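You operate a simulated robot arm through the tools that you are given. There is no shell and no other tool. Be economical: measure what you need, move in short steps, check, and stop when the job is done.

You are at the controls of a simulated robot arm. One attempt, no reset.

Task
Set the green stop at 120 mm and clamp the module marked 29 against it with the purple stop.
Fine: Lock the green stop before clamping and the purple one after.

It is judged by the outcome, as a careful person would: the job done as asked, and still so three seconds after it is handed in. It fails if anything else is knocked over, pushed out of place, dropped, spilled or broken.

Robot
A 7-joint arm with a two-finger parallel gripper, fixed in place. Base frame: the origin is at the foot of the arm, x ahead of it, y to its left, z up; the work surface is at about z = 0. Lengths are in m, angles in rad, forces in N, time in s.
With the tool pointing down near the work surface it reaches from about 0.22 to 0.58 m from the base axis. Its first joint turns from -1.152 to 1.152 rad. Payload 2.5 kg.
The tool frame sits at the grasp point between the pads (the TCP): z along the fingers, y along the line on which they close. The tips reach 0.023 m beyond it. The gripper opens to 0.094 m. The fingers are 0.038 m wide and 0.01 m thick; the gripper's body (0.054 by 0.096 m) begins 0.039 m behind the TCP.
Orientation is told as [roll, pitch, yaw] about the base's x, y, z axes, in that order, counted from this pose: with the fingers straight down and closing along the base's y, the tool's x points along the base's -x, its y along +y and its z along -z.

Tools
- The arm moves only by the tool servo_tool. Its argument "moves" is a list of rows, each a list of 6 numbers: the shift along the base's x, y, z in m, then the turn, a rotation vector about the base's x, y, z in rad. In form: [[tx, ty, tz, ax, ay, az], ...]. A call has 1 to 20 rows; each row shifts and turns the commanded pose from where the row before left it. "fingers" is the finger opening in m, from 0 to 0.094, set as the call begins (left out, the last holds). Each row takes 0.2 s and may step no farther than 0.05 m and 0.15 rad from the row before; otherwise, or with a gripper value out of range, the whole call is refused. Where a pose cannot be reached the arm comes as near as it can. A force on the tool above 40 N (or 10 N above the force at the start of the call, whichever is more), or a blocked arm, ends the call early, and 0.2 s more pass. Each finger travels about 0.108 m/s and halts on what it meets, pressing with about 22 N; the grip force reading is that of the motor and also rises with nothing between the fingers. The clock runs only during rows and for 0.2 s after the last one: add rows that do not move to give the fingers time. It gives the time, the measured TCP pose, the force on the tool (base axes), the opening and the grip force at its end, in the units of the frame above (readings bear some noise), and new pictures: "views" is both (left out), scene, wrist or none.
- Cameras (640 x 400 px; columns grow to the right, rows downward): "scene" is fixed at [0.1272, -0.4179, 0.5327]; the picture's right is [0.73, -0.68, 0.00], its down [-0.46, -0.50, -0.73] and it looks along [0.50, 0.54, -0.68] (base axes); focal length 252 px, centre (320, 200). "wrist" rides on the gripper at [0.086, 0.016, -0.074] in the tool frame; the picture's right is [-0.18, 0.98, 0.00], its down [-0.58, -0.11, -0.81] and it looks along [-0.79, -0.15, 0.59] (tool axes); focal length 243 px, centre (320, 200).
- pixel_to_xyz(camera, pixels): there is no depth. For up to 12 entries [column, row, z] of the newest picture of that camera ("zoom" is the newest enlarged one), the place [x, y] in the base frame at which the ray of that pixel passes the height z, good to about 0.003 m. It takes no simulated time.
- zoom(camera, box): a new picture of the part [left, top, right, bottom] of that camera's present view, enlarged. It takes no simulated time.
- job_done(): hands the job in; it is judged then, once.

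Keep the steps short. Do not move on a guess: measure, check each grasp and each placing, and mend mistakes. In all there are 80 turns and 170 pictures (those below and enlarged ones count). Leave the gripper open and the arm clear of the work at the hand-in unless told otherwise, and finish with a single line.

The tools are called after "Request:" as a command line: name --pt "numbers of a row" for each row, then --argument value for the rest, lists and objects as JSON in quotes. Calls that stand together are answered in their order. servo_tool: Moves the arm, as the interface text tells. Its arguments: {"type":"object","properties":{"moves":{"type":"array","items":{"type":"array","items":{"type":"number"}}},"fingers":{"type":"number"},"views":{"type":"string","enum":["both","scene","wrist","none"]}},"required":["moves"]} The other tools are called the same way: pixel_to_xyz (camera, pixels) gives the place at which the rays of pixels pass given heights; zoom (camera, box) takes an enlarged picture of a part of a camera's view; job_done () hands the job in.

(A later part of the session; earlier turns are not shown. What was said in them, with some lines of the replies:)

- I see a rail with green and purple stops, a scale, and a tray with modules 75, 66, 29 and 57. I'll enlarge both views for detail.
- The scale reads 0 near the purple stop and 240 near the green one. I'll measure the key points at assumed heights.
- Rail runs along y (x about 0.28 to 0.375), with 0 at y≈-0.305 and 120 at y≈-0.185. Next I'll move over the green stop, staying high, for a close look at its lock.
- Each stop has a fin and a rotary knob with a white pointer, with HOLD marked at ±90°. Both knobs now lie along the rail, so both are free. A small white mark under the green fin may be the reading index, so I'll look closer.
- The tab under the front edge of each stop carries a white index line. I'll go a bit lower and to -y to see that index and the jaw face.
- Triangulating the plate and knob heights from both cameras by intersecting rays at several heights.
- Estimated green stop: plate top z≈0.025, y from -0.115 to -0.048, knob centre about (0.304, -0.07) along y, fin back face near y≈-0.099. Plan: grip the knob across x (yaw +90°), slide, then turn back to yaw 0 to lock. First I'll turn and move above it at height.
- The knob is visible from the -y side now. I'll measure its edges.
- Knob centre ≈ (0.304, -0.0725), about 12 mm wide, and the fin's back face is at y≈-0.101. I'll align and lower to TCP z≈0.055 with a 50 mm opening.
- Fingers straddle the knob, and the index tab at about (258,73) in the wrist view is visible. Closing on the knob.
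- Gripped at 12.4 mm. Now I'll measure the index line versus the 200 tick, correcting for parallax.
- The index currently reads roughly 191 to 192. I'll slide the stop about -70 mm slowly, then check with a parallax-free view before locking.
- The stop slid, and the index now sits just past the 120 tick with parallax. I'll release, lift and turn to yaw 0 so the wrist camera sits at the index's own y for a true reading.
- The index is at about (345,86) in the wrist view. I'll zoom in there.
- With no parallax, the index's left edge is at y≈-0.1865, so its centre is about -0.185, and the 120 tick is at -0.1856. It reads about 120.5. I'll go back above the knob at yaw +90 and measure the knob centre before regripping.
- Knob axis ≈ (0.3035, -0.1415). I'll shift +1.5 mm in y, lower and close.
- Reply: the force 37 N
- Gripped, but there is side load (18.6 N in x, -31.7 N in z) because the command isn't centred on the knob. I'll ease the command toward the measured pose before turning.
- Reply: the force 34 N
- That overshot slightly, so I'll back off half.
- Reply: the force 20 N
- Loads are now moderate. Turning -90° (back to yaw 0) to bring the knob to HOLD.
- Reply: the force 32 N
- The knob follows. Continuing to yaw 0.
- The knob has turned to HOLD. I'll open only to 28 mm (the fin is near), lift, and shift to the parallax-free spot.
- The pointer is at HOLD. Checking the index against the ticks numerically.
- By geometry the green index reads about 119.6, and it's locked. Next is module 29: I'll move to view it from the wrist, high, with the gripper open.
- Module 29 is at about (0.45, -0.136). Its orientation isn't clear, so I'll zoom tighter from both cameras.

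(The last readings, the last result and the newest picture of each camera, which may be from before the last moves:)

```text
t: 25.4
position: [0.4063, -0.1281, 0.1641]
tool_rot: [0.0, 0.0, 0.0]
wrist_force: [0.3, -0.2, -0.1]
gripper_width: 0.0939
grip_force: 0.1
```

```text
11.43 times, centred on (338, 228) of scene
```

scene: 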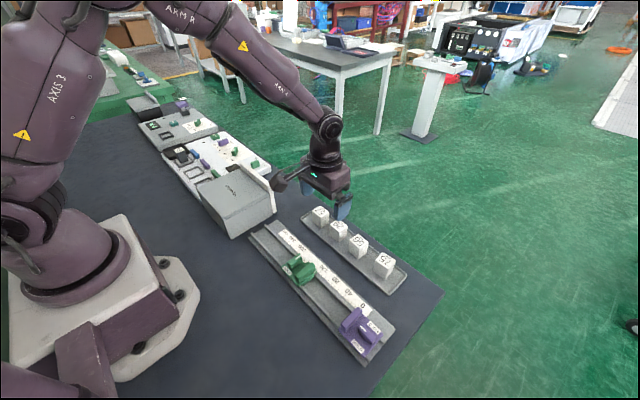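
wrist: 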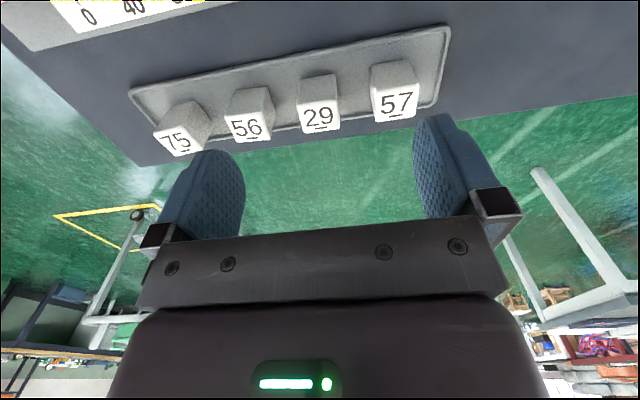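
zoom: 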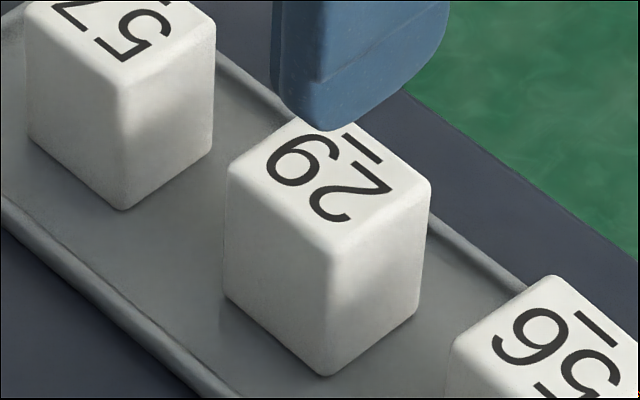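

The 29 module is about 31 mm square, axis aligned, centred at ≈ (0.451, -0.137), top z≈0.047. I'll grip it high (tips ≥17 mm above its base), since the 38 mm wide fingers won't fit in the 36 mm channel. Moving above it with a 60 mm opening.

Request:
servo_tool --pt "0.022 -0.0045 -0.01 0 0 0" --pt "0.0227 -0.0045 -0.02 0 0 0" --pt "0 0 -0.03 0 0 0" --pt "0 0 0 0 0 0" --fingers 0.06

Request:
zoom --camera "wrist" --box '[200, 60, 440, 240]'

Request:
zoom --camera "scene" --box '[290, 180, 400, 270]'

```text
t: 26.4
position: [0.4498, -0.1378, 0.1045]
tool_rot: [0.0, 0.002, -0.001]
wrist_force: [0.7, -0.5, 0.7]
gripper_width: 0.0602
grip_force: 0.0
```

scene: 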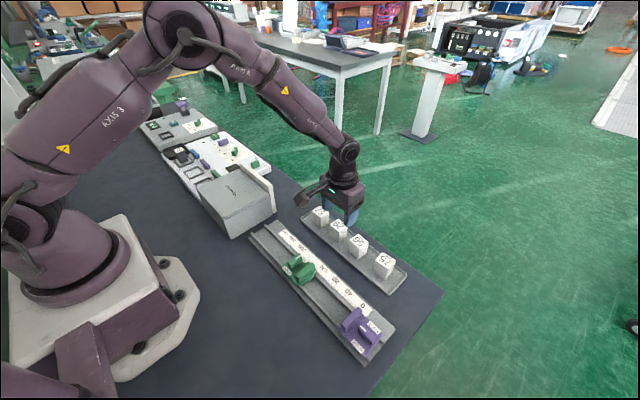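
wrist: 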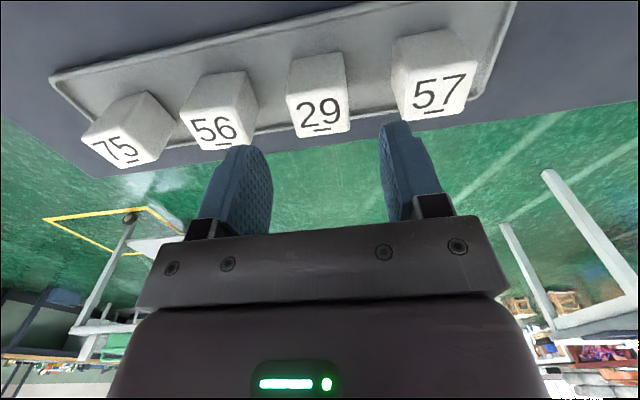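

```text
2.22 times, centred on (320, 150) of wrist
```

zoom: 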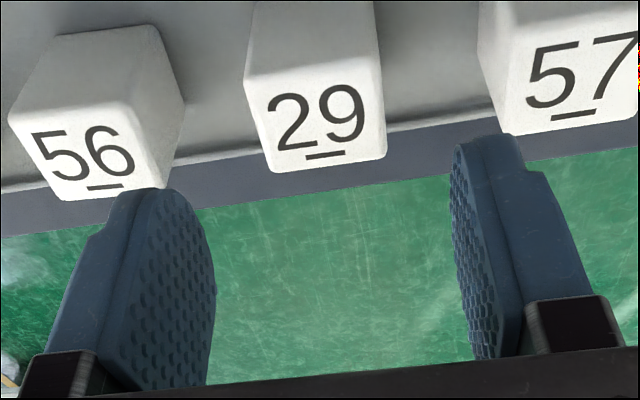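

```text
4.44 times, centred on (345, 225) of scene
```

zoom: 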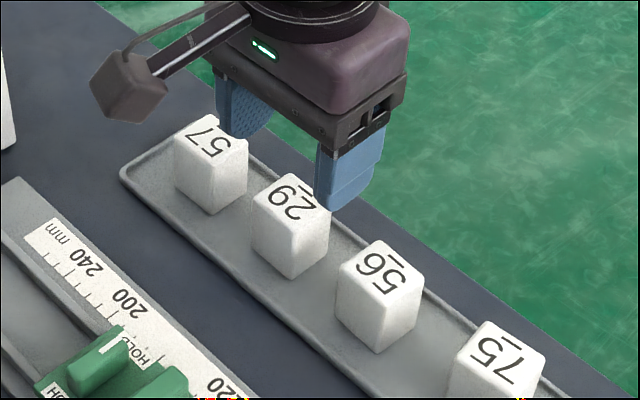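

Refined centre (0.453, -0.1385), and the neighbours are clear by over 10 mm. Aligning, descending to TCP z 0.046, then closing.

Request:
servo_tool --pt "0.003 -0.001 -0.02 0 0 0" --pt "0 0 -0.02 0 0 0" --pt "0 0 -0.0185 0 0 0" --pt "0 0 0 0 0 0" --views "wrist"

Request:
servo_tool --pt "0 0 0 0 0 0" --pt "0 0 0 0 0 0" --pt "0 0 0 0 0 0" --fingers 0.02

```text
t: 27.4
position: [0.4536, -0.1399, 0.0448]
tool_rot: [0.0, 0.001, 0.0]
wrist_force: [0.7, -0.9, 0.0]
gripper_width: 0.0599
grip_force: 0.0
```

wrist: 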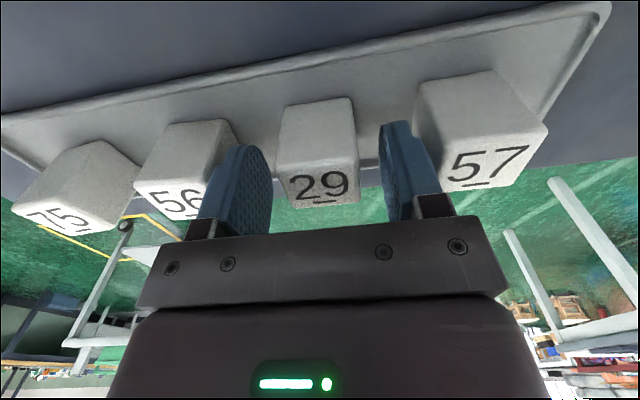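

```text
t: 28.2
position: [0.4522, -0.1387, 0.0455]
tool_rot: [0.002, 0.002, -0.001]
wrist_force: [0.3, -0.1, 0.7]
gripper_width: 0.0354
grip_force: 21.8
```

scene: 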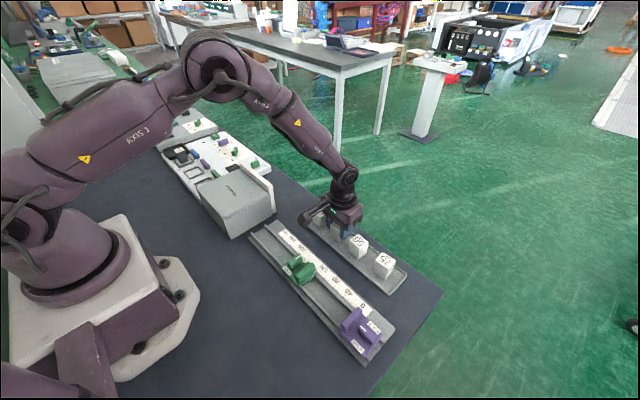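
wrist: 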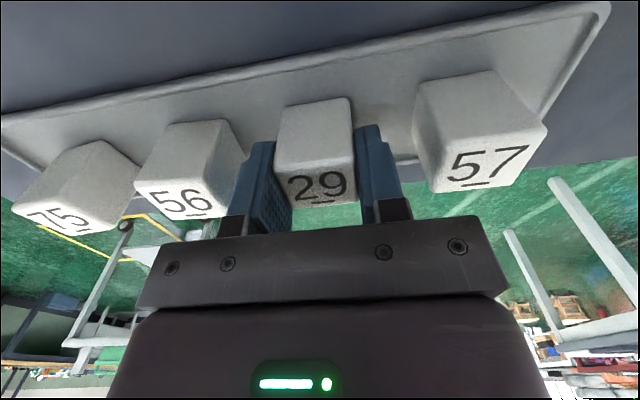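

Gripped at 35 mm. Lifting, then carrying to above the channel at y≈-0.245, between the stops.

Request:
servo_tool --pt "0 0 0.02 0 0 0" --pt "0 0 0.03 0 0 0" --pt "0 0 0.03 0 0 0" --pt "-0.025 -0.0177 0 0 0 0" --pt "-0.025 -0.0177 0 0 0 0" --pt "-0.025 -0.0177 0 0 0 0" --pt "-0.025 -0.0177 0 0 0 0" --pt "-0.025 -0.0177 0 0 0 0" --pt "-0.0235 -0.0177 0 0 0 0" --pt "0 0 0 0 0 0"

Request:
zoom --camera "wrist" --box '[180, 0, 460, 175]'

Request:
zoom --camera "scene" --box '[280, 220, 410, 350]'

```text
t: 30.4
position: [0.3037, -0.244, 0.1271]
tool_rot: [0.001, 0.0, -0.001]
wrist_force: [0.5, 0.5, -0.1]
gripper_width: 0.0359
grip_force: 22.0
```

scene: 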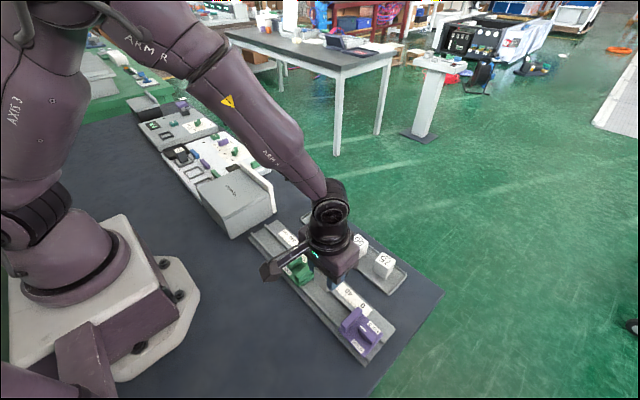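
wrist: 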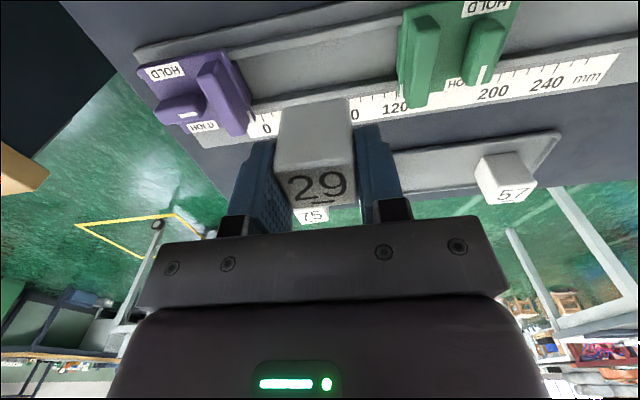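

```text
2.29 times, centred on (320, 88) of wrist
```

zoom: 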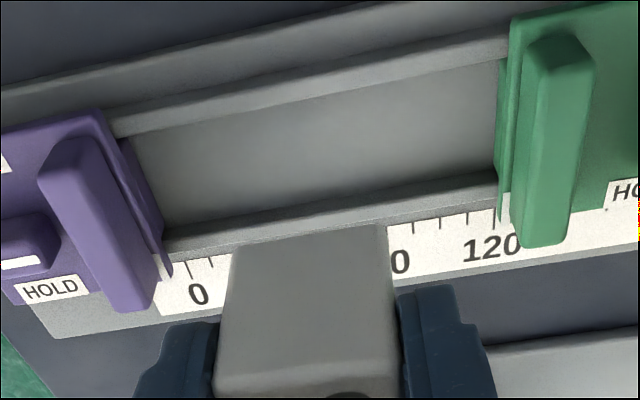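

```text
3.08 times, centred on (345, 285) of scene
```

zoom: 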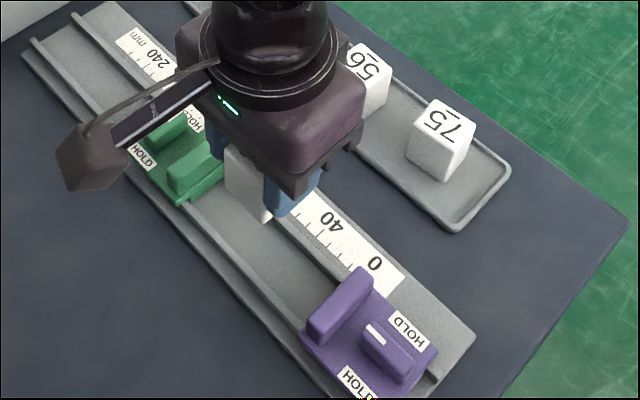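

Channel centre is x≈0.3055. I'll shift +1.8 mm and lower to just above the ridges to check.

Request:
servo_tool --pt "0.0018 0 -0.025 0 0 0" --pt "0 0 -0.025 0 0 0" --pt "0 0 -0.012 0 0 0" --pt "0 0 0 0 0 0"

Request:
zoom --camera "scene" --box '[290, 240, 370, 310]'

Request:
zoom --camera "wrist" --box '[200, 40, 440, 190]'

```text
t: 31.4
position: [0.3063, -0.2433, 0.0635]
tool_rot: [-0.002, 0.001, 0.0]
wrist_force: [-0.5, 0.1, -0.3]
gripper_width: 0.0355
grip_force: 21.9
```

scene: 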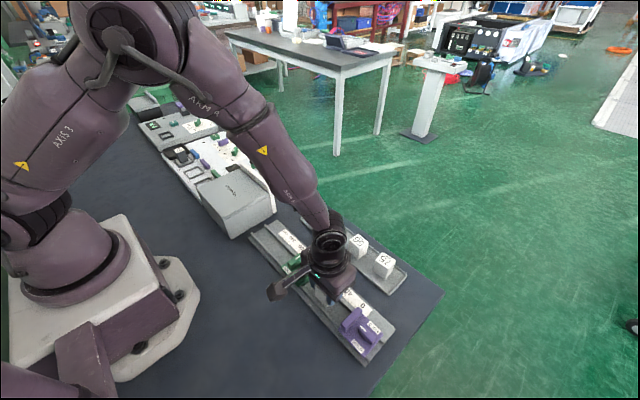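
wrist: 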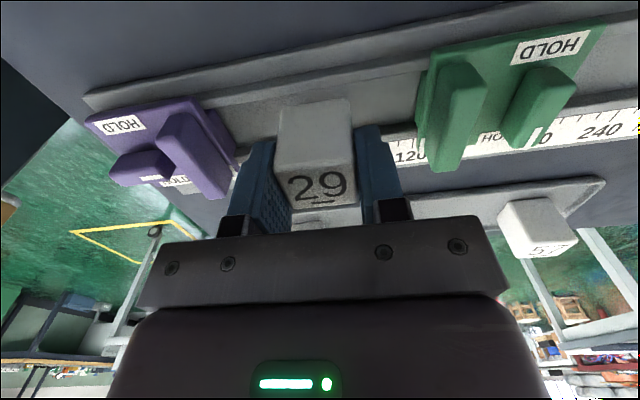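

```text
5.71 times, centred on (330, 275) of scene
```

zoom: 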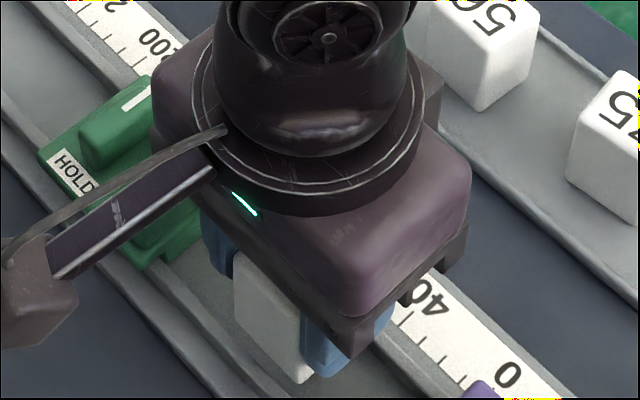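

```text
2.67 times, centred on (320, 115) of wrist
```

zoom: 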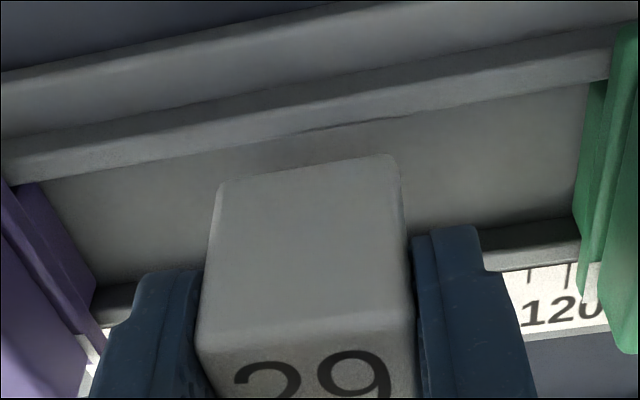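

Near face at x≈0.290 against the ridge at ≈0.287, so the clearance is balanced. Lowering 10 mm, then in 2 mm steps watching the force.

Request:
servo_tool --pt "0 0 -0.006 0 0 0" --pt "0 0 -0.005 0 0 0" --pt "0 0 -0.002 0 0 0" --pt "0 0 0 0 0 0" --views "wrist"

Request:
zoom --camera "wrist" --box '[200, 40, 440, 190]'

```text
t: 32.4
position: [0.3061, -0.2455, 0.0508]
tool_rot: [0.001, 0.0, 0.0]
wrist_force: [-0.1, 0.7, -1.0]
gripper_width: 0.0356
grip_force: 21.8
```

wrist: 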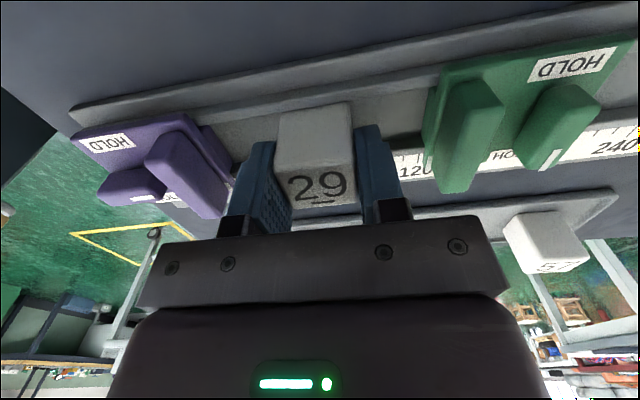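

```text
2.67 times, centred on (320, 115) of wrist
```

zoom: 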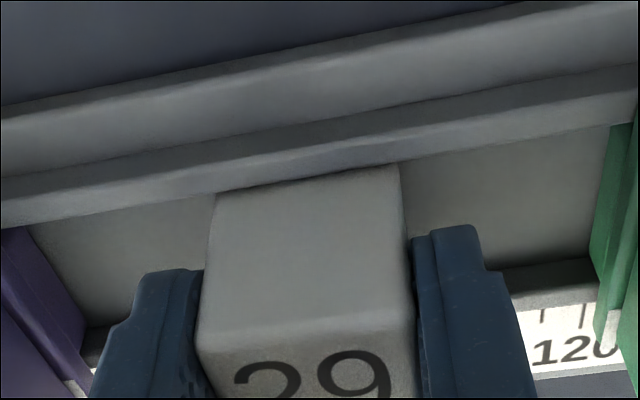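

It's entering the channel cleanly. Continuing in 1 mm steps until contact.

Request:
servo_tool --pt "0 0 -0.001 0 0 0" --pt "0 0 -0.001 0 0 0" --pt "0 0 0 0 0 0" --views "none"

Request:
servo_tool --pt "0 0 -0.001 0 0 0" --pt "0 0 -0.001 0 0 0" --pt "0 0 0 0 0 0" --views "none"

```text
t: 33.2
position: [0.3059, -0.2447, 0.0489]
tool_rot: [-0.001, 0.001, 0.002]
wrist_force: [-3.1, 2.4, 12.0]
gripper_width: 0.0357
grip_force: 22.4
```

```text
t: 34.0
position: [0.306, -0.2438, 0.0457]
tool_rot: [-0.003, -0.003, 0.0]
wrist_force: [0.3, 1.2, 15.6]
gripper_width: 0.0355
grip_force: 22.3
```

Contact at about 12 to 16 N. Looking to confirm it's seated flat.

Request:
servo_tool --pt "0 0 0 0 0 0"

Request:
zoom --camera "wrist" --box '[200, 40, 440, 190]'

Request:
zoom --camera "scene" --box '[290, 240, 370, 310]'

```text
t: 34.4
position: [0.3063, -0.244, 0.0471]
tool_rot: [-0.003, -0.002, -0.001]
wrist_force: [2.8, 0.5, 16.1]
gripper_width: 0.0355
grip_force: 21.7
```

scene: 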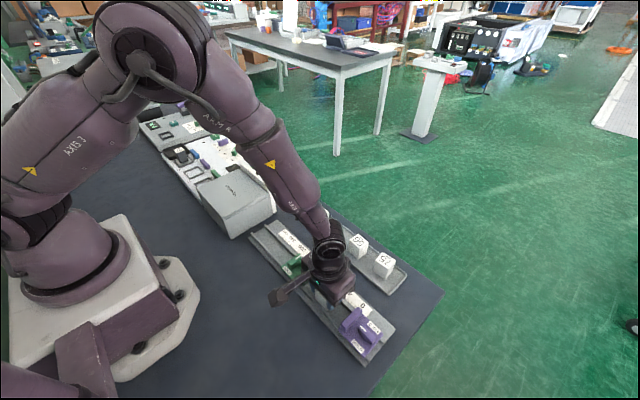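
wrist: 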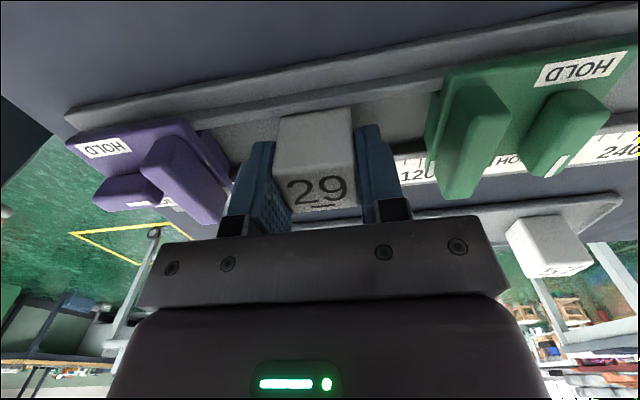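

```text
2.67 times, centred on (320, 115) of wrist
```

zoom: 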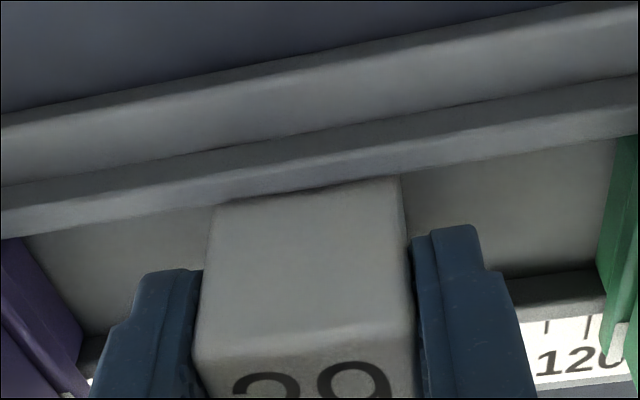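

```text
5.71 times, centred on (330, 275) of scene
```

zoom: 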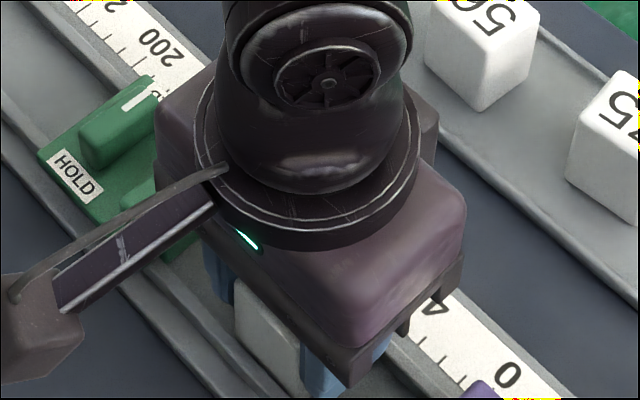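

The module is seated between the ridges. Releasing to 55 mm and lifting straight up.

Request:
servo_tool --pt "0 0 0.0012 0 0 0" --pt "0 0 0 0 0 0" --pt "0 0 0.03 0 0 0" --pt "0 0 0.04 0 0 0" --pt "0 0 0.03 0 0 0" --pt "0 0 0 0 0 0" --fingers 0.055

Request:
zoom --camera "wrist" --box '[180, 0, 460, 175]'

```text
t: 35.8
position: [0.3055, -0.2425, 0.1474]
tool_rot: [0.0, 0.0, 0.0]
wrist_force: [-0.5, -0.1, 0.2]
gripper_width: 0.0551
grip_force: 0.1
```

scene: 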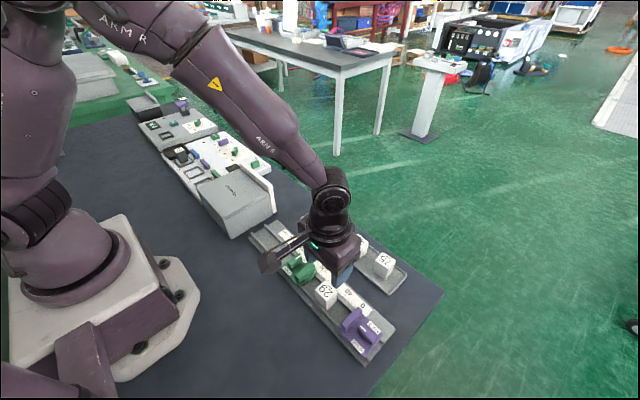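
wrist: 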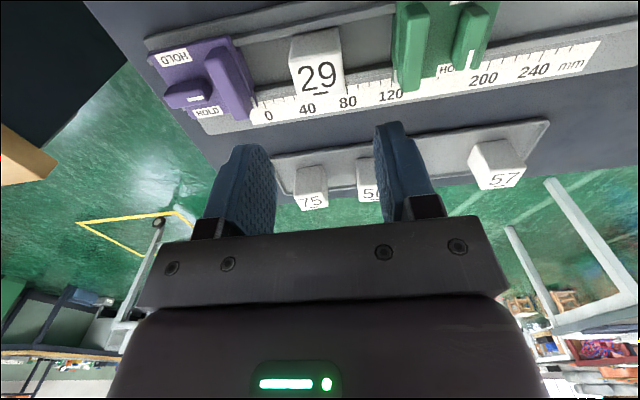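

```text
2.29 times, centred on (320, 88) of wrist
```

zoom: 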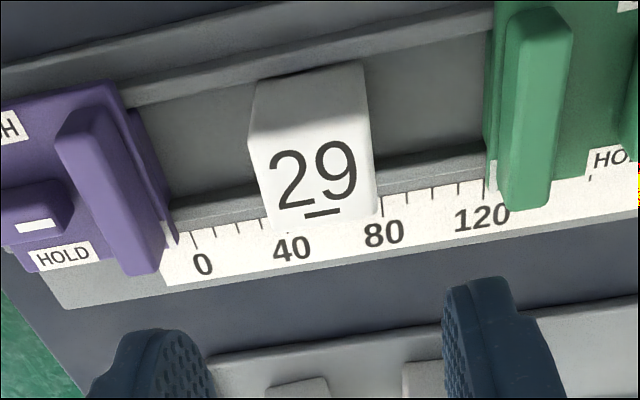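

Module 29 is seated upright at about 25 to 60 mm. Now the purple stop: turning to yaw +90 above its knob, at an estimated y≈-0.354.

Request:
servo_tool --pt "0 -0.01 0 0 0 0.1428" --pt "0 -0.01 0 0 0 0.1428" --pt "0 -0.01 0 0 0 0.1428" --pt "0 -0.01 0 0 0 0.1428" --pt "0 -0.01 0 0 0 0.1428" --pt "0 -0.01 0 0 0 0.1428" --pt "0 -0.01 0 0 0 0.1428" --pt "0 -0.01 0 0 0 0.1428" --pt "0 -0.01 0 0 0 0.1428" --pt "0 -0.01 0 0 0 0.1428" --pt "0 -0.01 0 0 0 0.1428" --pt "0 0 0 0 0 0" --fingers 0.05

Request:
zoom --camera "wrist" --box '[240, 0, 420, 130]'

```text
t: 38.4
position: [0.3066, -0.3541, 0.1466]
tool_rot: [-0.001, 0.0, 1.573]
wrist_force: [0.1, 0.4, 0.1]
gripper_width: 0.0499
grip_force: 0.1
```

scene: 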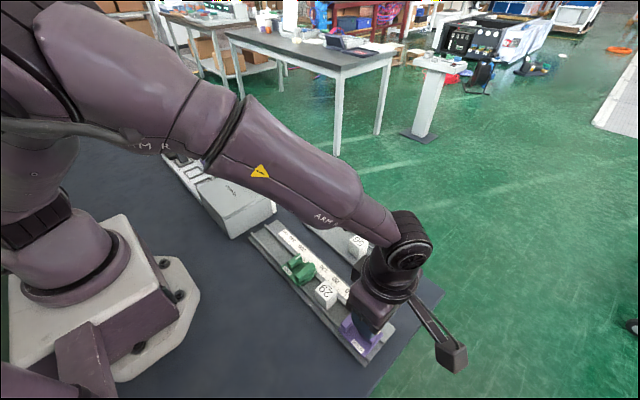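
wrist: 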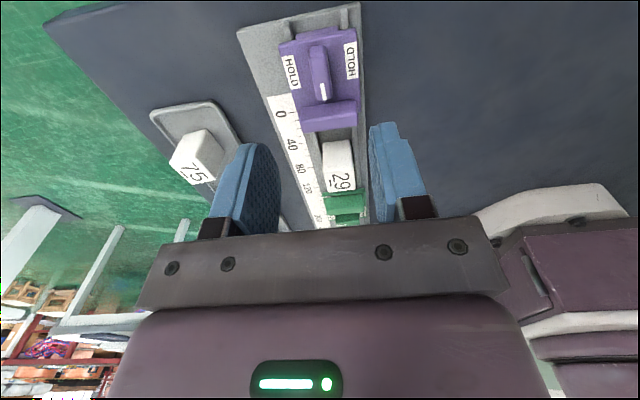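

```text
3.08 times, centred on (330, 65) of wrist
```

zoom: 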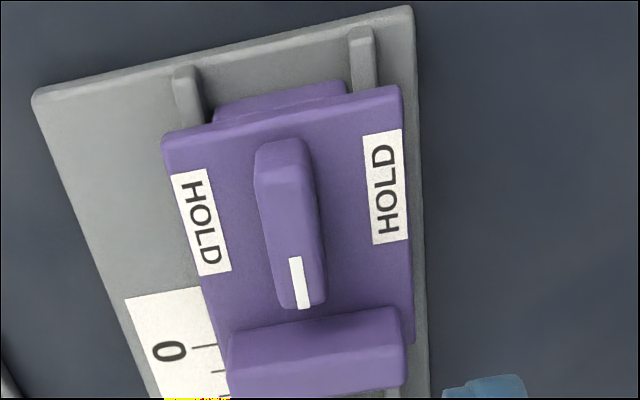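

Purple knob axis ≈ (0.306, -0.352), with the fin's back over 28 mm ahead. Aligning, lowering to z 0.055, then closing.

Request:
servo_tool --pt "-0.0005 0.002 -0.02 0 0 0" --pt "0 0 -0.03 0 0 0" --pt "0 0 -0.025 0 0 0" --pt "0 0 -0.0165 0 0 0" --pt "0 0 0 0 0 0" --views "wrist"

Request:
servo_tool --pt "0 0 0 0 0 0" --pt "0 0 0 0 0 0" --pt "0 0 0 0 0 0" --fingers 0.0 --views "wrist"

```text
t: 39.6
position: [0.3029, -0.3535, 0.0552]
tool_rot: [0.0, 0.0, 1.57]
wrist_force: [-0.7, -0.7, -0.2]
gripper_width: 0.0499
grip_force: 0.1
```

wrist: 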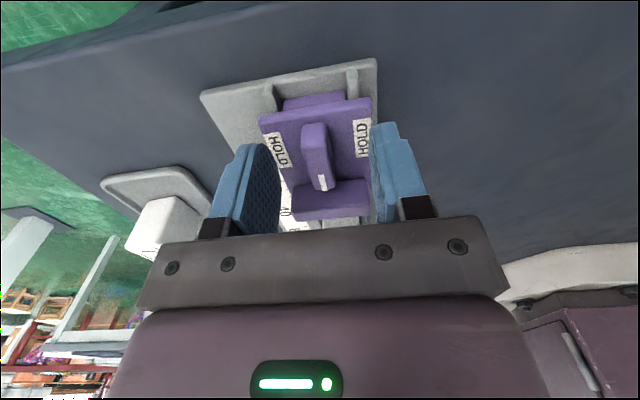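

```text
t: 40.4
position: [0.3035, -0.3536, 0.0559]
tool_rot: [-0.001, -0.001, 1.57]
wrist_force: [5.0, -0.7, -6.1]
gripper_width: 0.0121
grip_force: 44.9
```

wrist: 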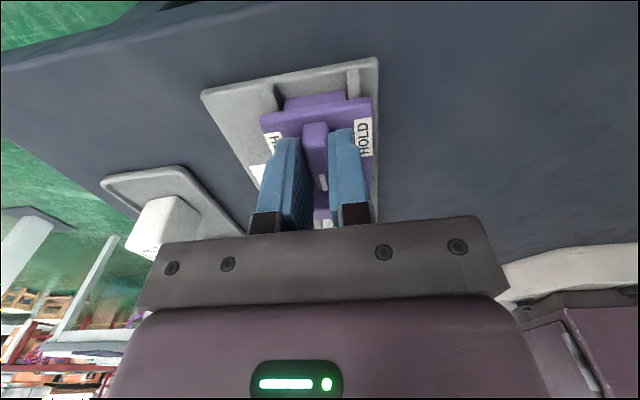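

Good grip, low loads. Sliding purple +y 75 mm slowly.

Request:
servo_tool --pt "0 0.0075 0 0 0 0" --pt "0 0.0075 0 0 0 0" --pt "0 0.0075 0 0 0 0" --pt "0 0.0075 0 0 0 0" --pt "0 0.0075 0 0 0 0" --pt "0 0.0075 0 0 0 0" --pt "0 0.0075 0 0 0 0" --pt "0 0.0075 0 0 0 0" --pt "0 0.0075 0 0 0 0" --pt "0 0.0075 0 0 0 0" --pt "0 0 0 0 0 0"

Request:
zoom --camera "scene" --box '[270, 230, 370, 320]'

```text
t: 42.8
position: [0.3044, -0.2779, 0.0558]
tool_rot: [0.003, 0.003, 1.57]
wrist_force: [-8.5, -0.6, 16.5]
gripper_width: 0.0124
grip_force: 45.0
```

scene: 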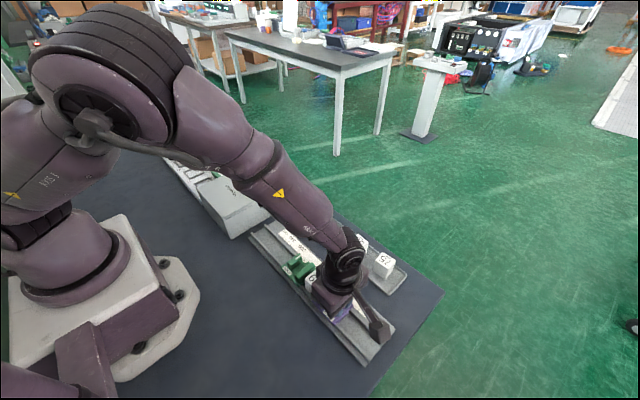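
wrist: 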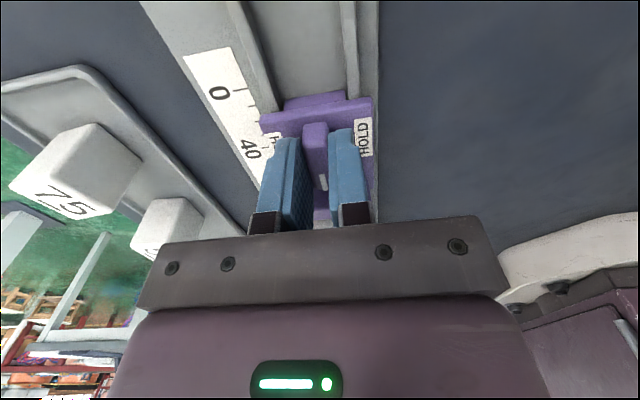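

```text
4.44 times, centred on (320, 275) of scene
```

zoom: 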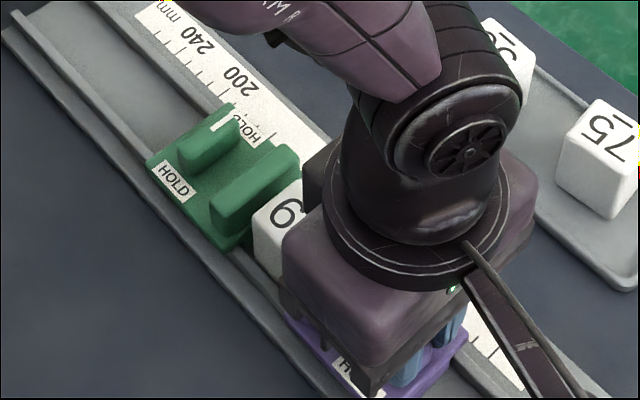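

The module is being pushed and green hasn't moved. About 12 to 15 mm remain, so I'll continue in 2 mm steps watching the y force.

Request:
servo_tool --pt "0 0.002 0 0 0 0" --pt "0 0.002 0 0 0 0" --pt "0 0.002 0 0 0 0" --pt "0 0.002 0 0 0 0" --pt "0 0.002 0 0 0 0" --pt "0 0 0 0 0 0" --views "none"

Request:
zoom --camera "scene" --box '[285, 245, 345, 300]'

```text
t: 44.2
position: [0.3061, -0.2707, 0.0553]
tool_rot: [-0.002, 0.006, 1.567]
wrist_force: [-3.7, -26.3, 3.4]
gripper_width: 0.0123
grip_force: 45.3
```

```text
7.27 times, centred on (315, 272) of scene
```

zoom: 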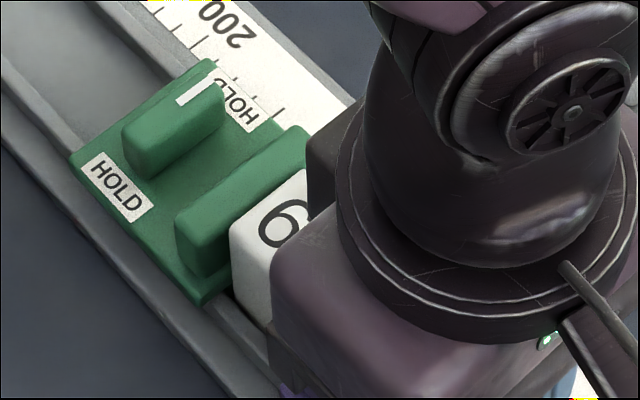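

The y force is -26 N, so the module is firm against green. Now turning the purple knob toward HOLD while the push holds, first half.

Request:
servo_tool --pt "0 -0.0002 0 0 0 -0.1" --pt "0 0 0 0 0 -0.1" --pt "0 0 0 0 0 -0.1" --pt "0 0 0 0 0 -0.1" --pt "0 0 0 0 0 -0.1" --pt "0 0 0 0 0 -0.1" --pt "0 0 0 0 0 -0.1" --pt "0 0 0 0 0 -0.1" --pt "0 0 0 0 0 0" --views "wrist"

```text
t: 46.2
position: [0.3041, -0.2696, 0.0557]
tool_rot: [0.002, 0.002, 0.766]
wrist_force: [1.3, -24.7, -20.0]
gripper_width: 0.0124
grip_force: 45.3
```

wrist: 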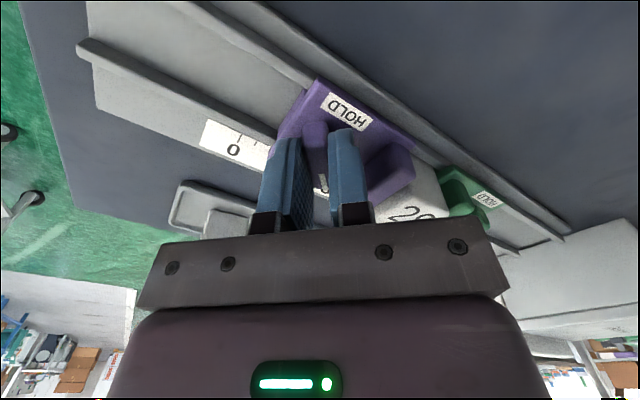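

The push is still about -25 N and the knob follows. Completing the turn.

Request:
servo_tool --pt "0 0 -0.0003 0 0 -0.1" --pt "0 0 0 0 0 -0.1" --pt "0 0 0 0 0 -0.1" --pt "0 0 0 0 0 -0.1" --pt "0 0 0 0 0 -0.1" --pt "0 0 0 0 0 -0.1" --pt "0 0 0 0 0 -0.1" --pt "0 0 0 0 0 -0.0708" --pt "0 0 0 0 0 0" --views "wrist"

```text
t: 48.2
position: [0.3033, -0.2684, 0.056]
tool_rot: [-0.002, 0.002, -0.005]
wrist_force: [-20.1, -7.1, 25.7]
gripper_width: 0.0124
grip_force: 45.3
```

wrist: 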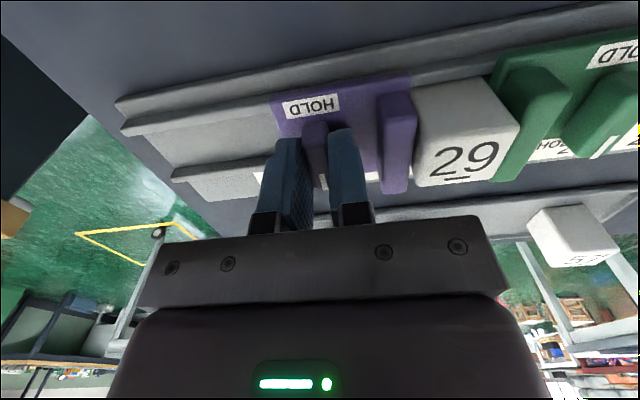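

Purple is at HOLD, and the module sits between the two fins. Opening slightly, lifting, and moving to check everything with the camera at green's index.

Request:
servo_tool --pt "0 0 0 0 0 0" --pt "0 0 0 0 0 0" --pt "0 0 0.03 0 0 0" --pt "0 0 0.04 0 0 0" --pt "0 0.03 0.018 0 0 0" --pt "0 0.035 0 0 0 0" --pt "0 0 0 0 0 0" --fingers 0.028

Request:
zoom --camera "wrist" --box '[320, 75, 360, 105]'

Request:
zoom --camera "wrist" --box '[210, 0, 450, 140]'

```text
t: 49.8
position: [0.3053, -0.2029, 0.1441]
tool_rot: [0.0, 0.001, -0.002]
wrist_force: [0.7, 0.5, 0.0]
gripper_width: 0.0279
grip_force: 0.0
```

scene: 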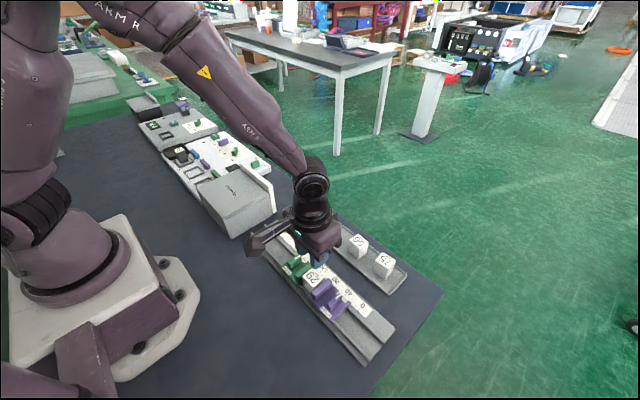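
wrist: 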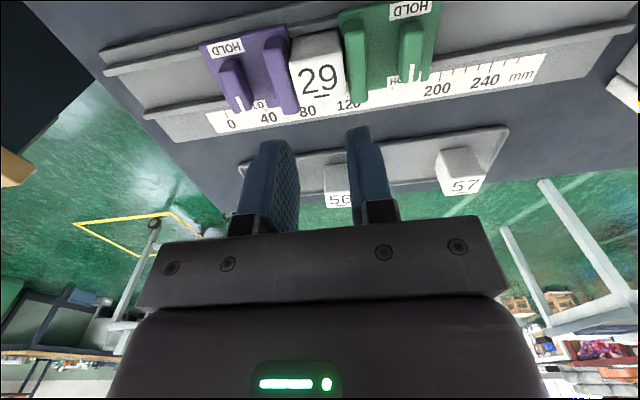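

```text
13.33 times, centred on (340, 90) of wrist
```

zoom: 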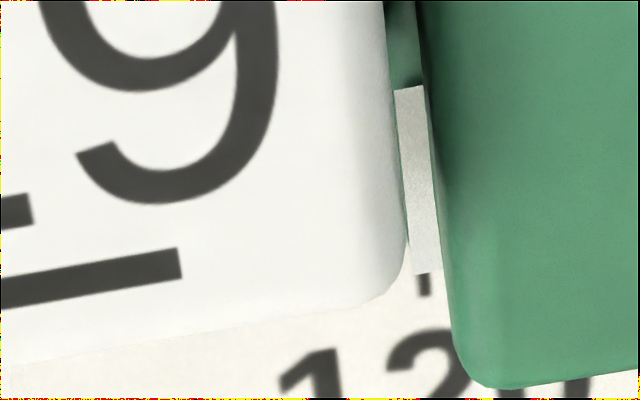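

```text
2.67 times, centred on (330, 70) of wrist
```

zoom: 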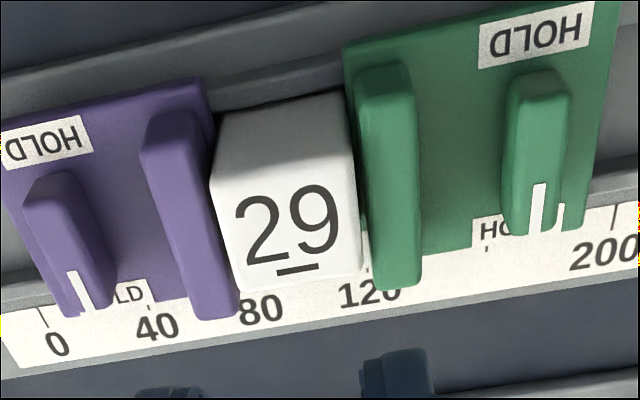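

Green's index reads about 120.5 and the module face is at about 119, so it's within a millimetre of 120 either way. Now checking the purple–module interface square on (camera y≈-0.222).

Request:
servo_tool --pt "0 -0.018 0 0 0 0" --pt "0 -0.018 0 0 0 0" --pt "0 0 0 0 0 0" --views "wrist"

Request:
zoom --camera "wrist" --box '[305, 0, 405, 120]'

Request:
zoom --camera "scene" --box '[280, 245, 370, 325]'

```text
t: 50.6
position: [0.3048, -0.24, 0.145]
tool_rot: [-0.001, 0.0, -0.001]
wrist_force: [0.0, -0.8, -0.5]
gripper_width: 0.0279
grip_force: 0.0
```

wrist: 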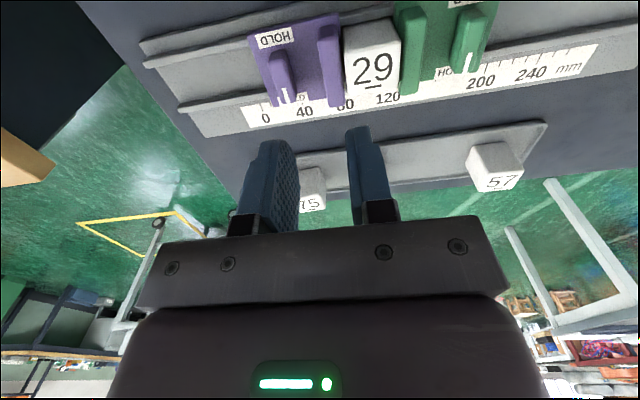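

```text
3.33 times, centred on (355, 60) of wrist
```

zoom: 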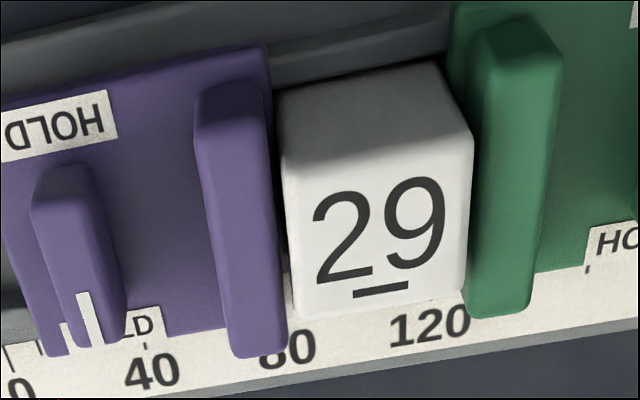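

```text
5.00 times, centred on (325, 285) of scene
```

zoom: 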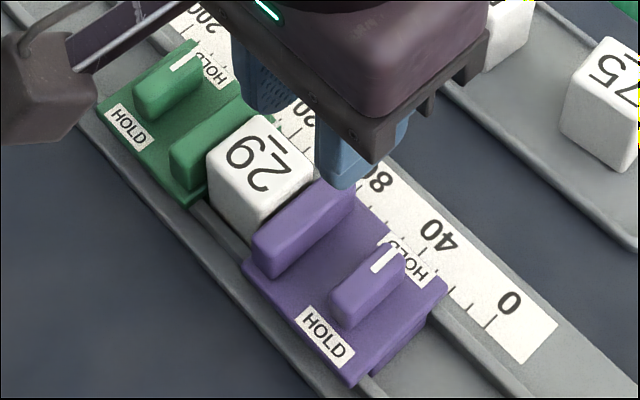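

There's a thin dark line between purple and the module at zoom column ~280. I'll enlarge to see if it is a gap.

Request:
zoom --camera "wrist" --box '[328, 10, 358, 35]'

Request:
zoom --camera "wrist" --box '[330, 70, 360, 105]'

Request:
zoom --camera "scene" --box '[305, 280, 345, 310]'

```text
16.00 times, centred on (343, 22) of wrist
```

zoom: 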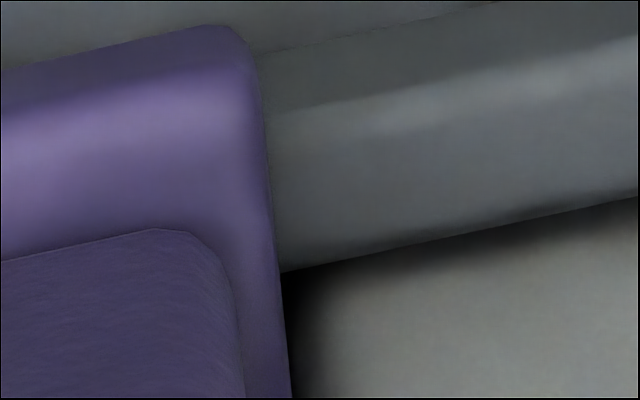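

```text
11.43 times, centred on (345, 88) of wrist
```

zoom: 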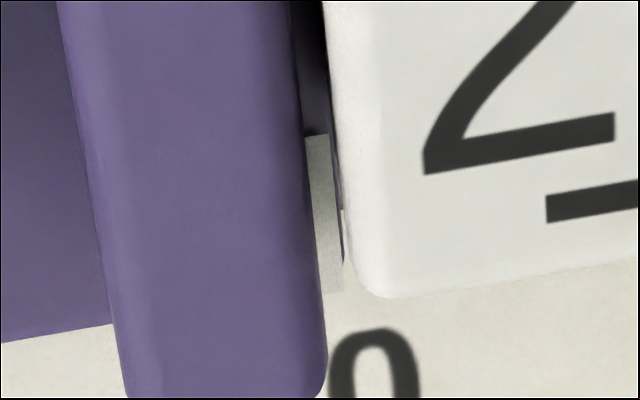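

```text
13.33 times, centred on (325, 295) of scene
```

zoom: 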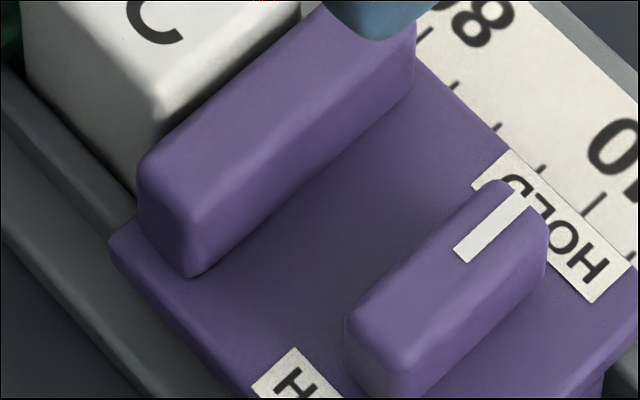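

The module edge and purple plate edge coincide (y≈-0.2229 vs -0.2224), so there's contact with no gap. Both pointers are at HOLD. Retracting upward, opening the gripper, and taking a last look.

Request:
servo_tool --pt "0 0 0.04 0 0 0" --pt "0 0 0.04 0 0 0" --pt "0 -0.01 0.04 0 0 0" --pt "-0.01 -0.01 0.04 0 0 0" --pt "-0.01 -0.01 0.03 0 0 0" --pt "0 0 0 0 0 0" --pt "0 0 0 0 0 0" --pt "0 0 0 0 0 0" --pt "0 0 0 0 0 0" --pt "0 0 0 0 0 0" --fingers 0.094

Request:
zoom --camera "scene" --box '[240, 190, 430, 370]'

Request:
zoom --camera "wrist" --box '[250, 0, 490, 150]'

```text
t: 52.8
position: [0.2843, -0.269, 0.334]
tool_rot: [0.002, 0.001, -0.002]
wrist_force: [-0.3, -0.2, 0.0]
gripper_width: 0.0938
grip_force: 0.1
```

scene: 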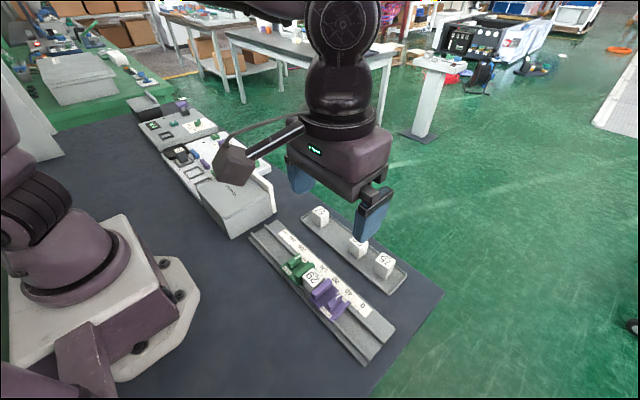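
wrist: 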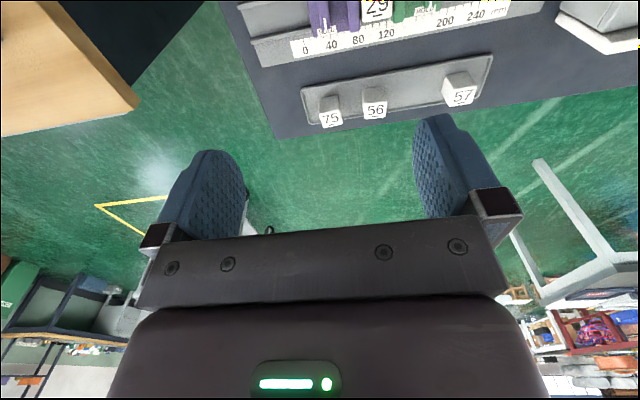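

```text
2.22 times, centred on (335, 280) of scene
```

zoom: 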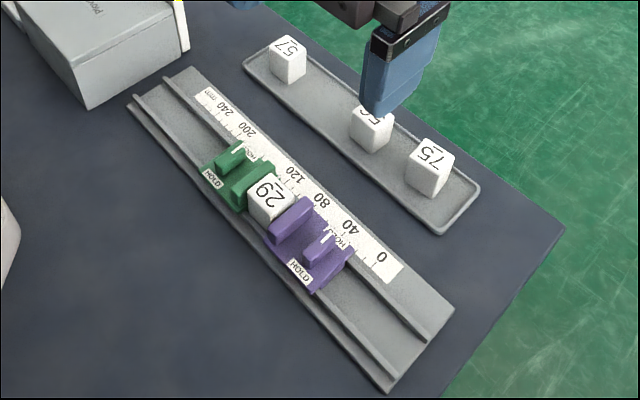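

```text
2.67 times, centred on (370, 75) of wrist
```

zoom: 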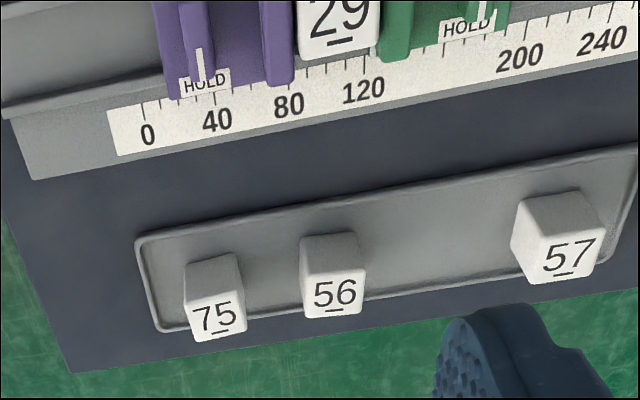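

Module 29 is clamped between the locked stops, the other modules haven't moved, and the arm is clear with the gripper open. Handing in.

Request:
job_done

```text
The job is handed in.
```

Green stop set at 120 mm (index reads about 120.5) and locked before clamping, module 29 clamped against it with the purple stop, purple locked after, arm clear with the gripper open.
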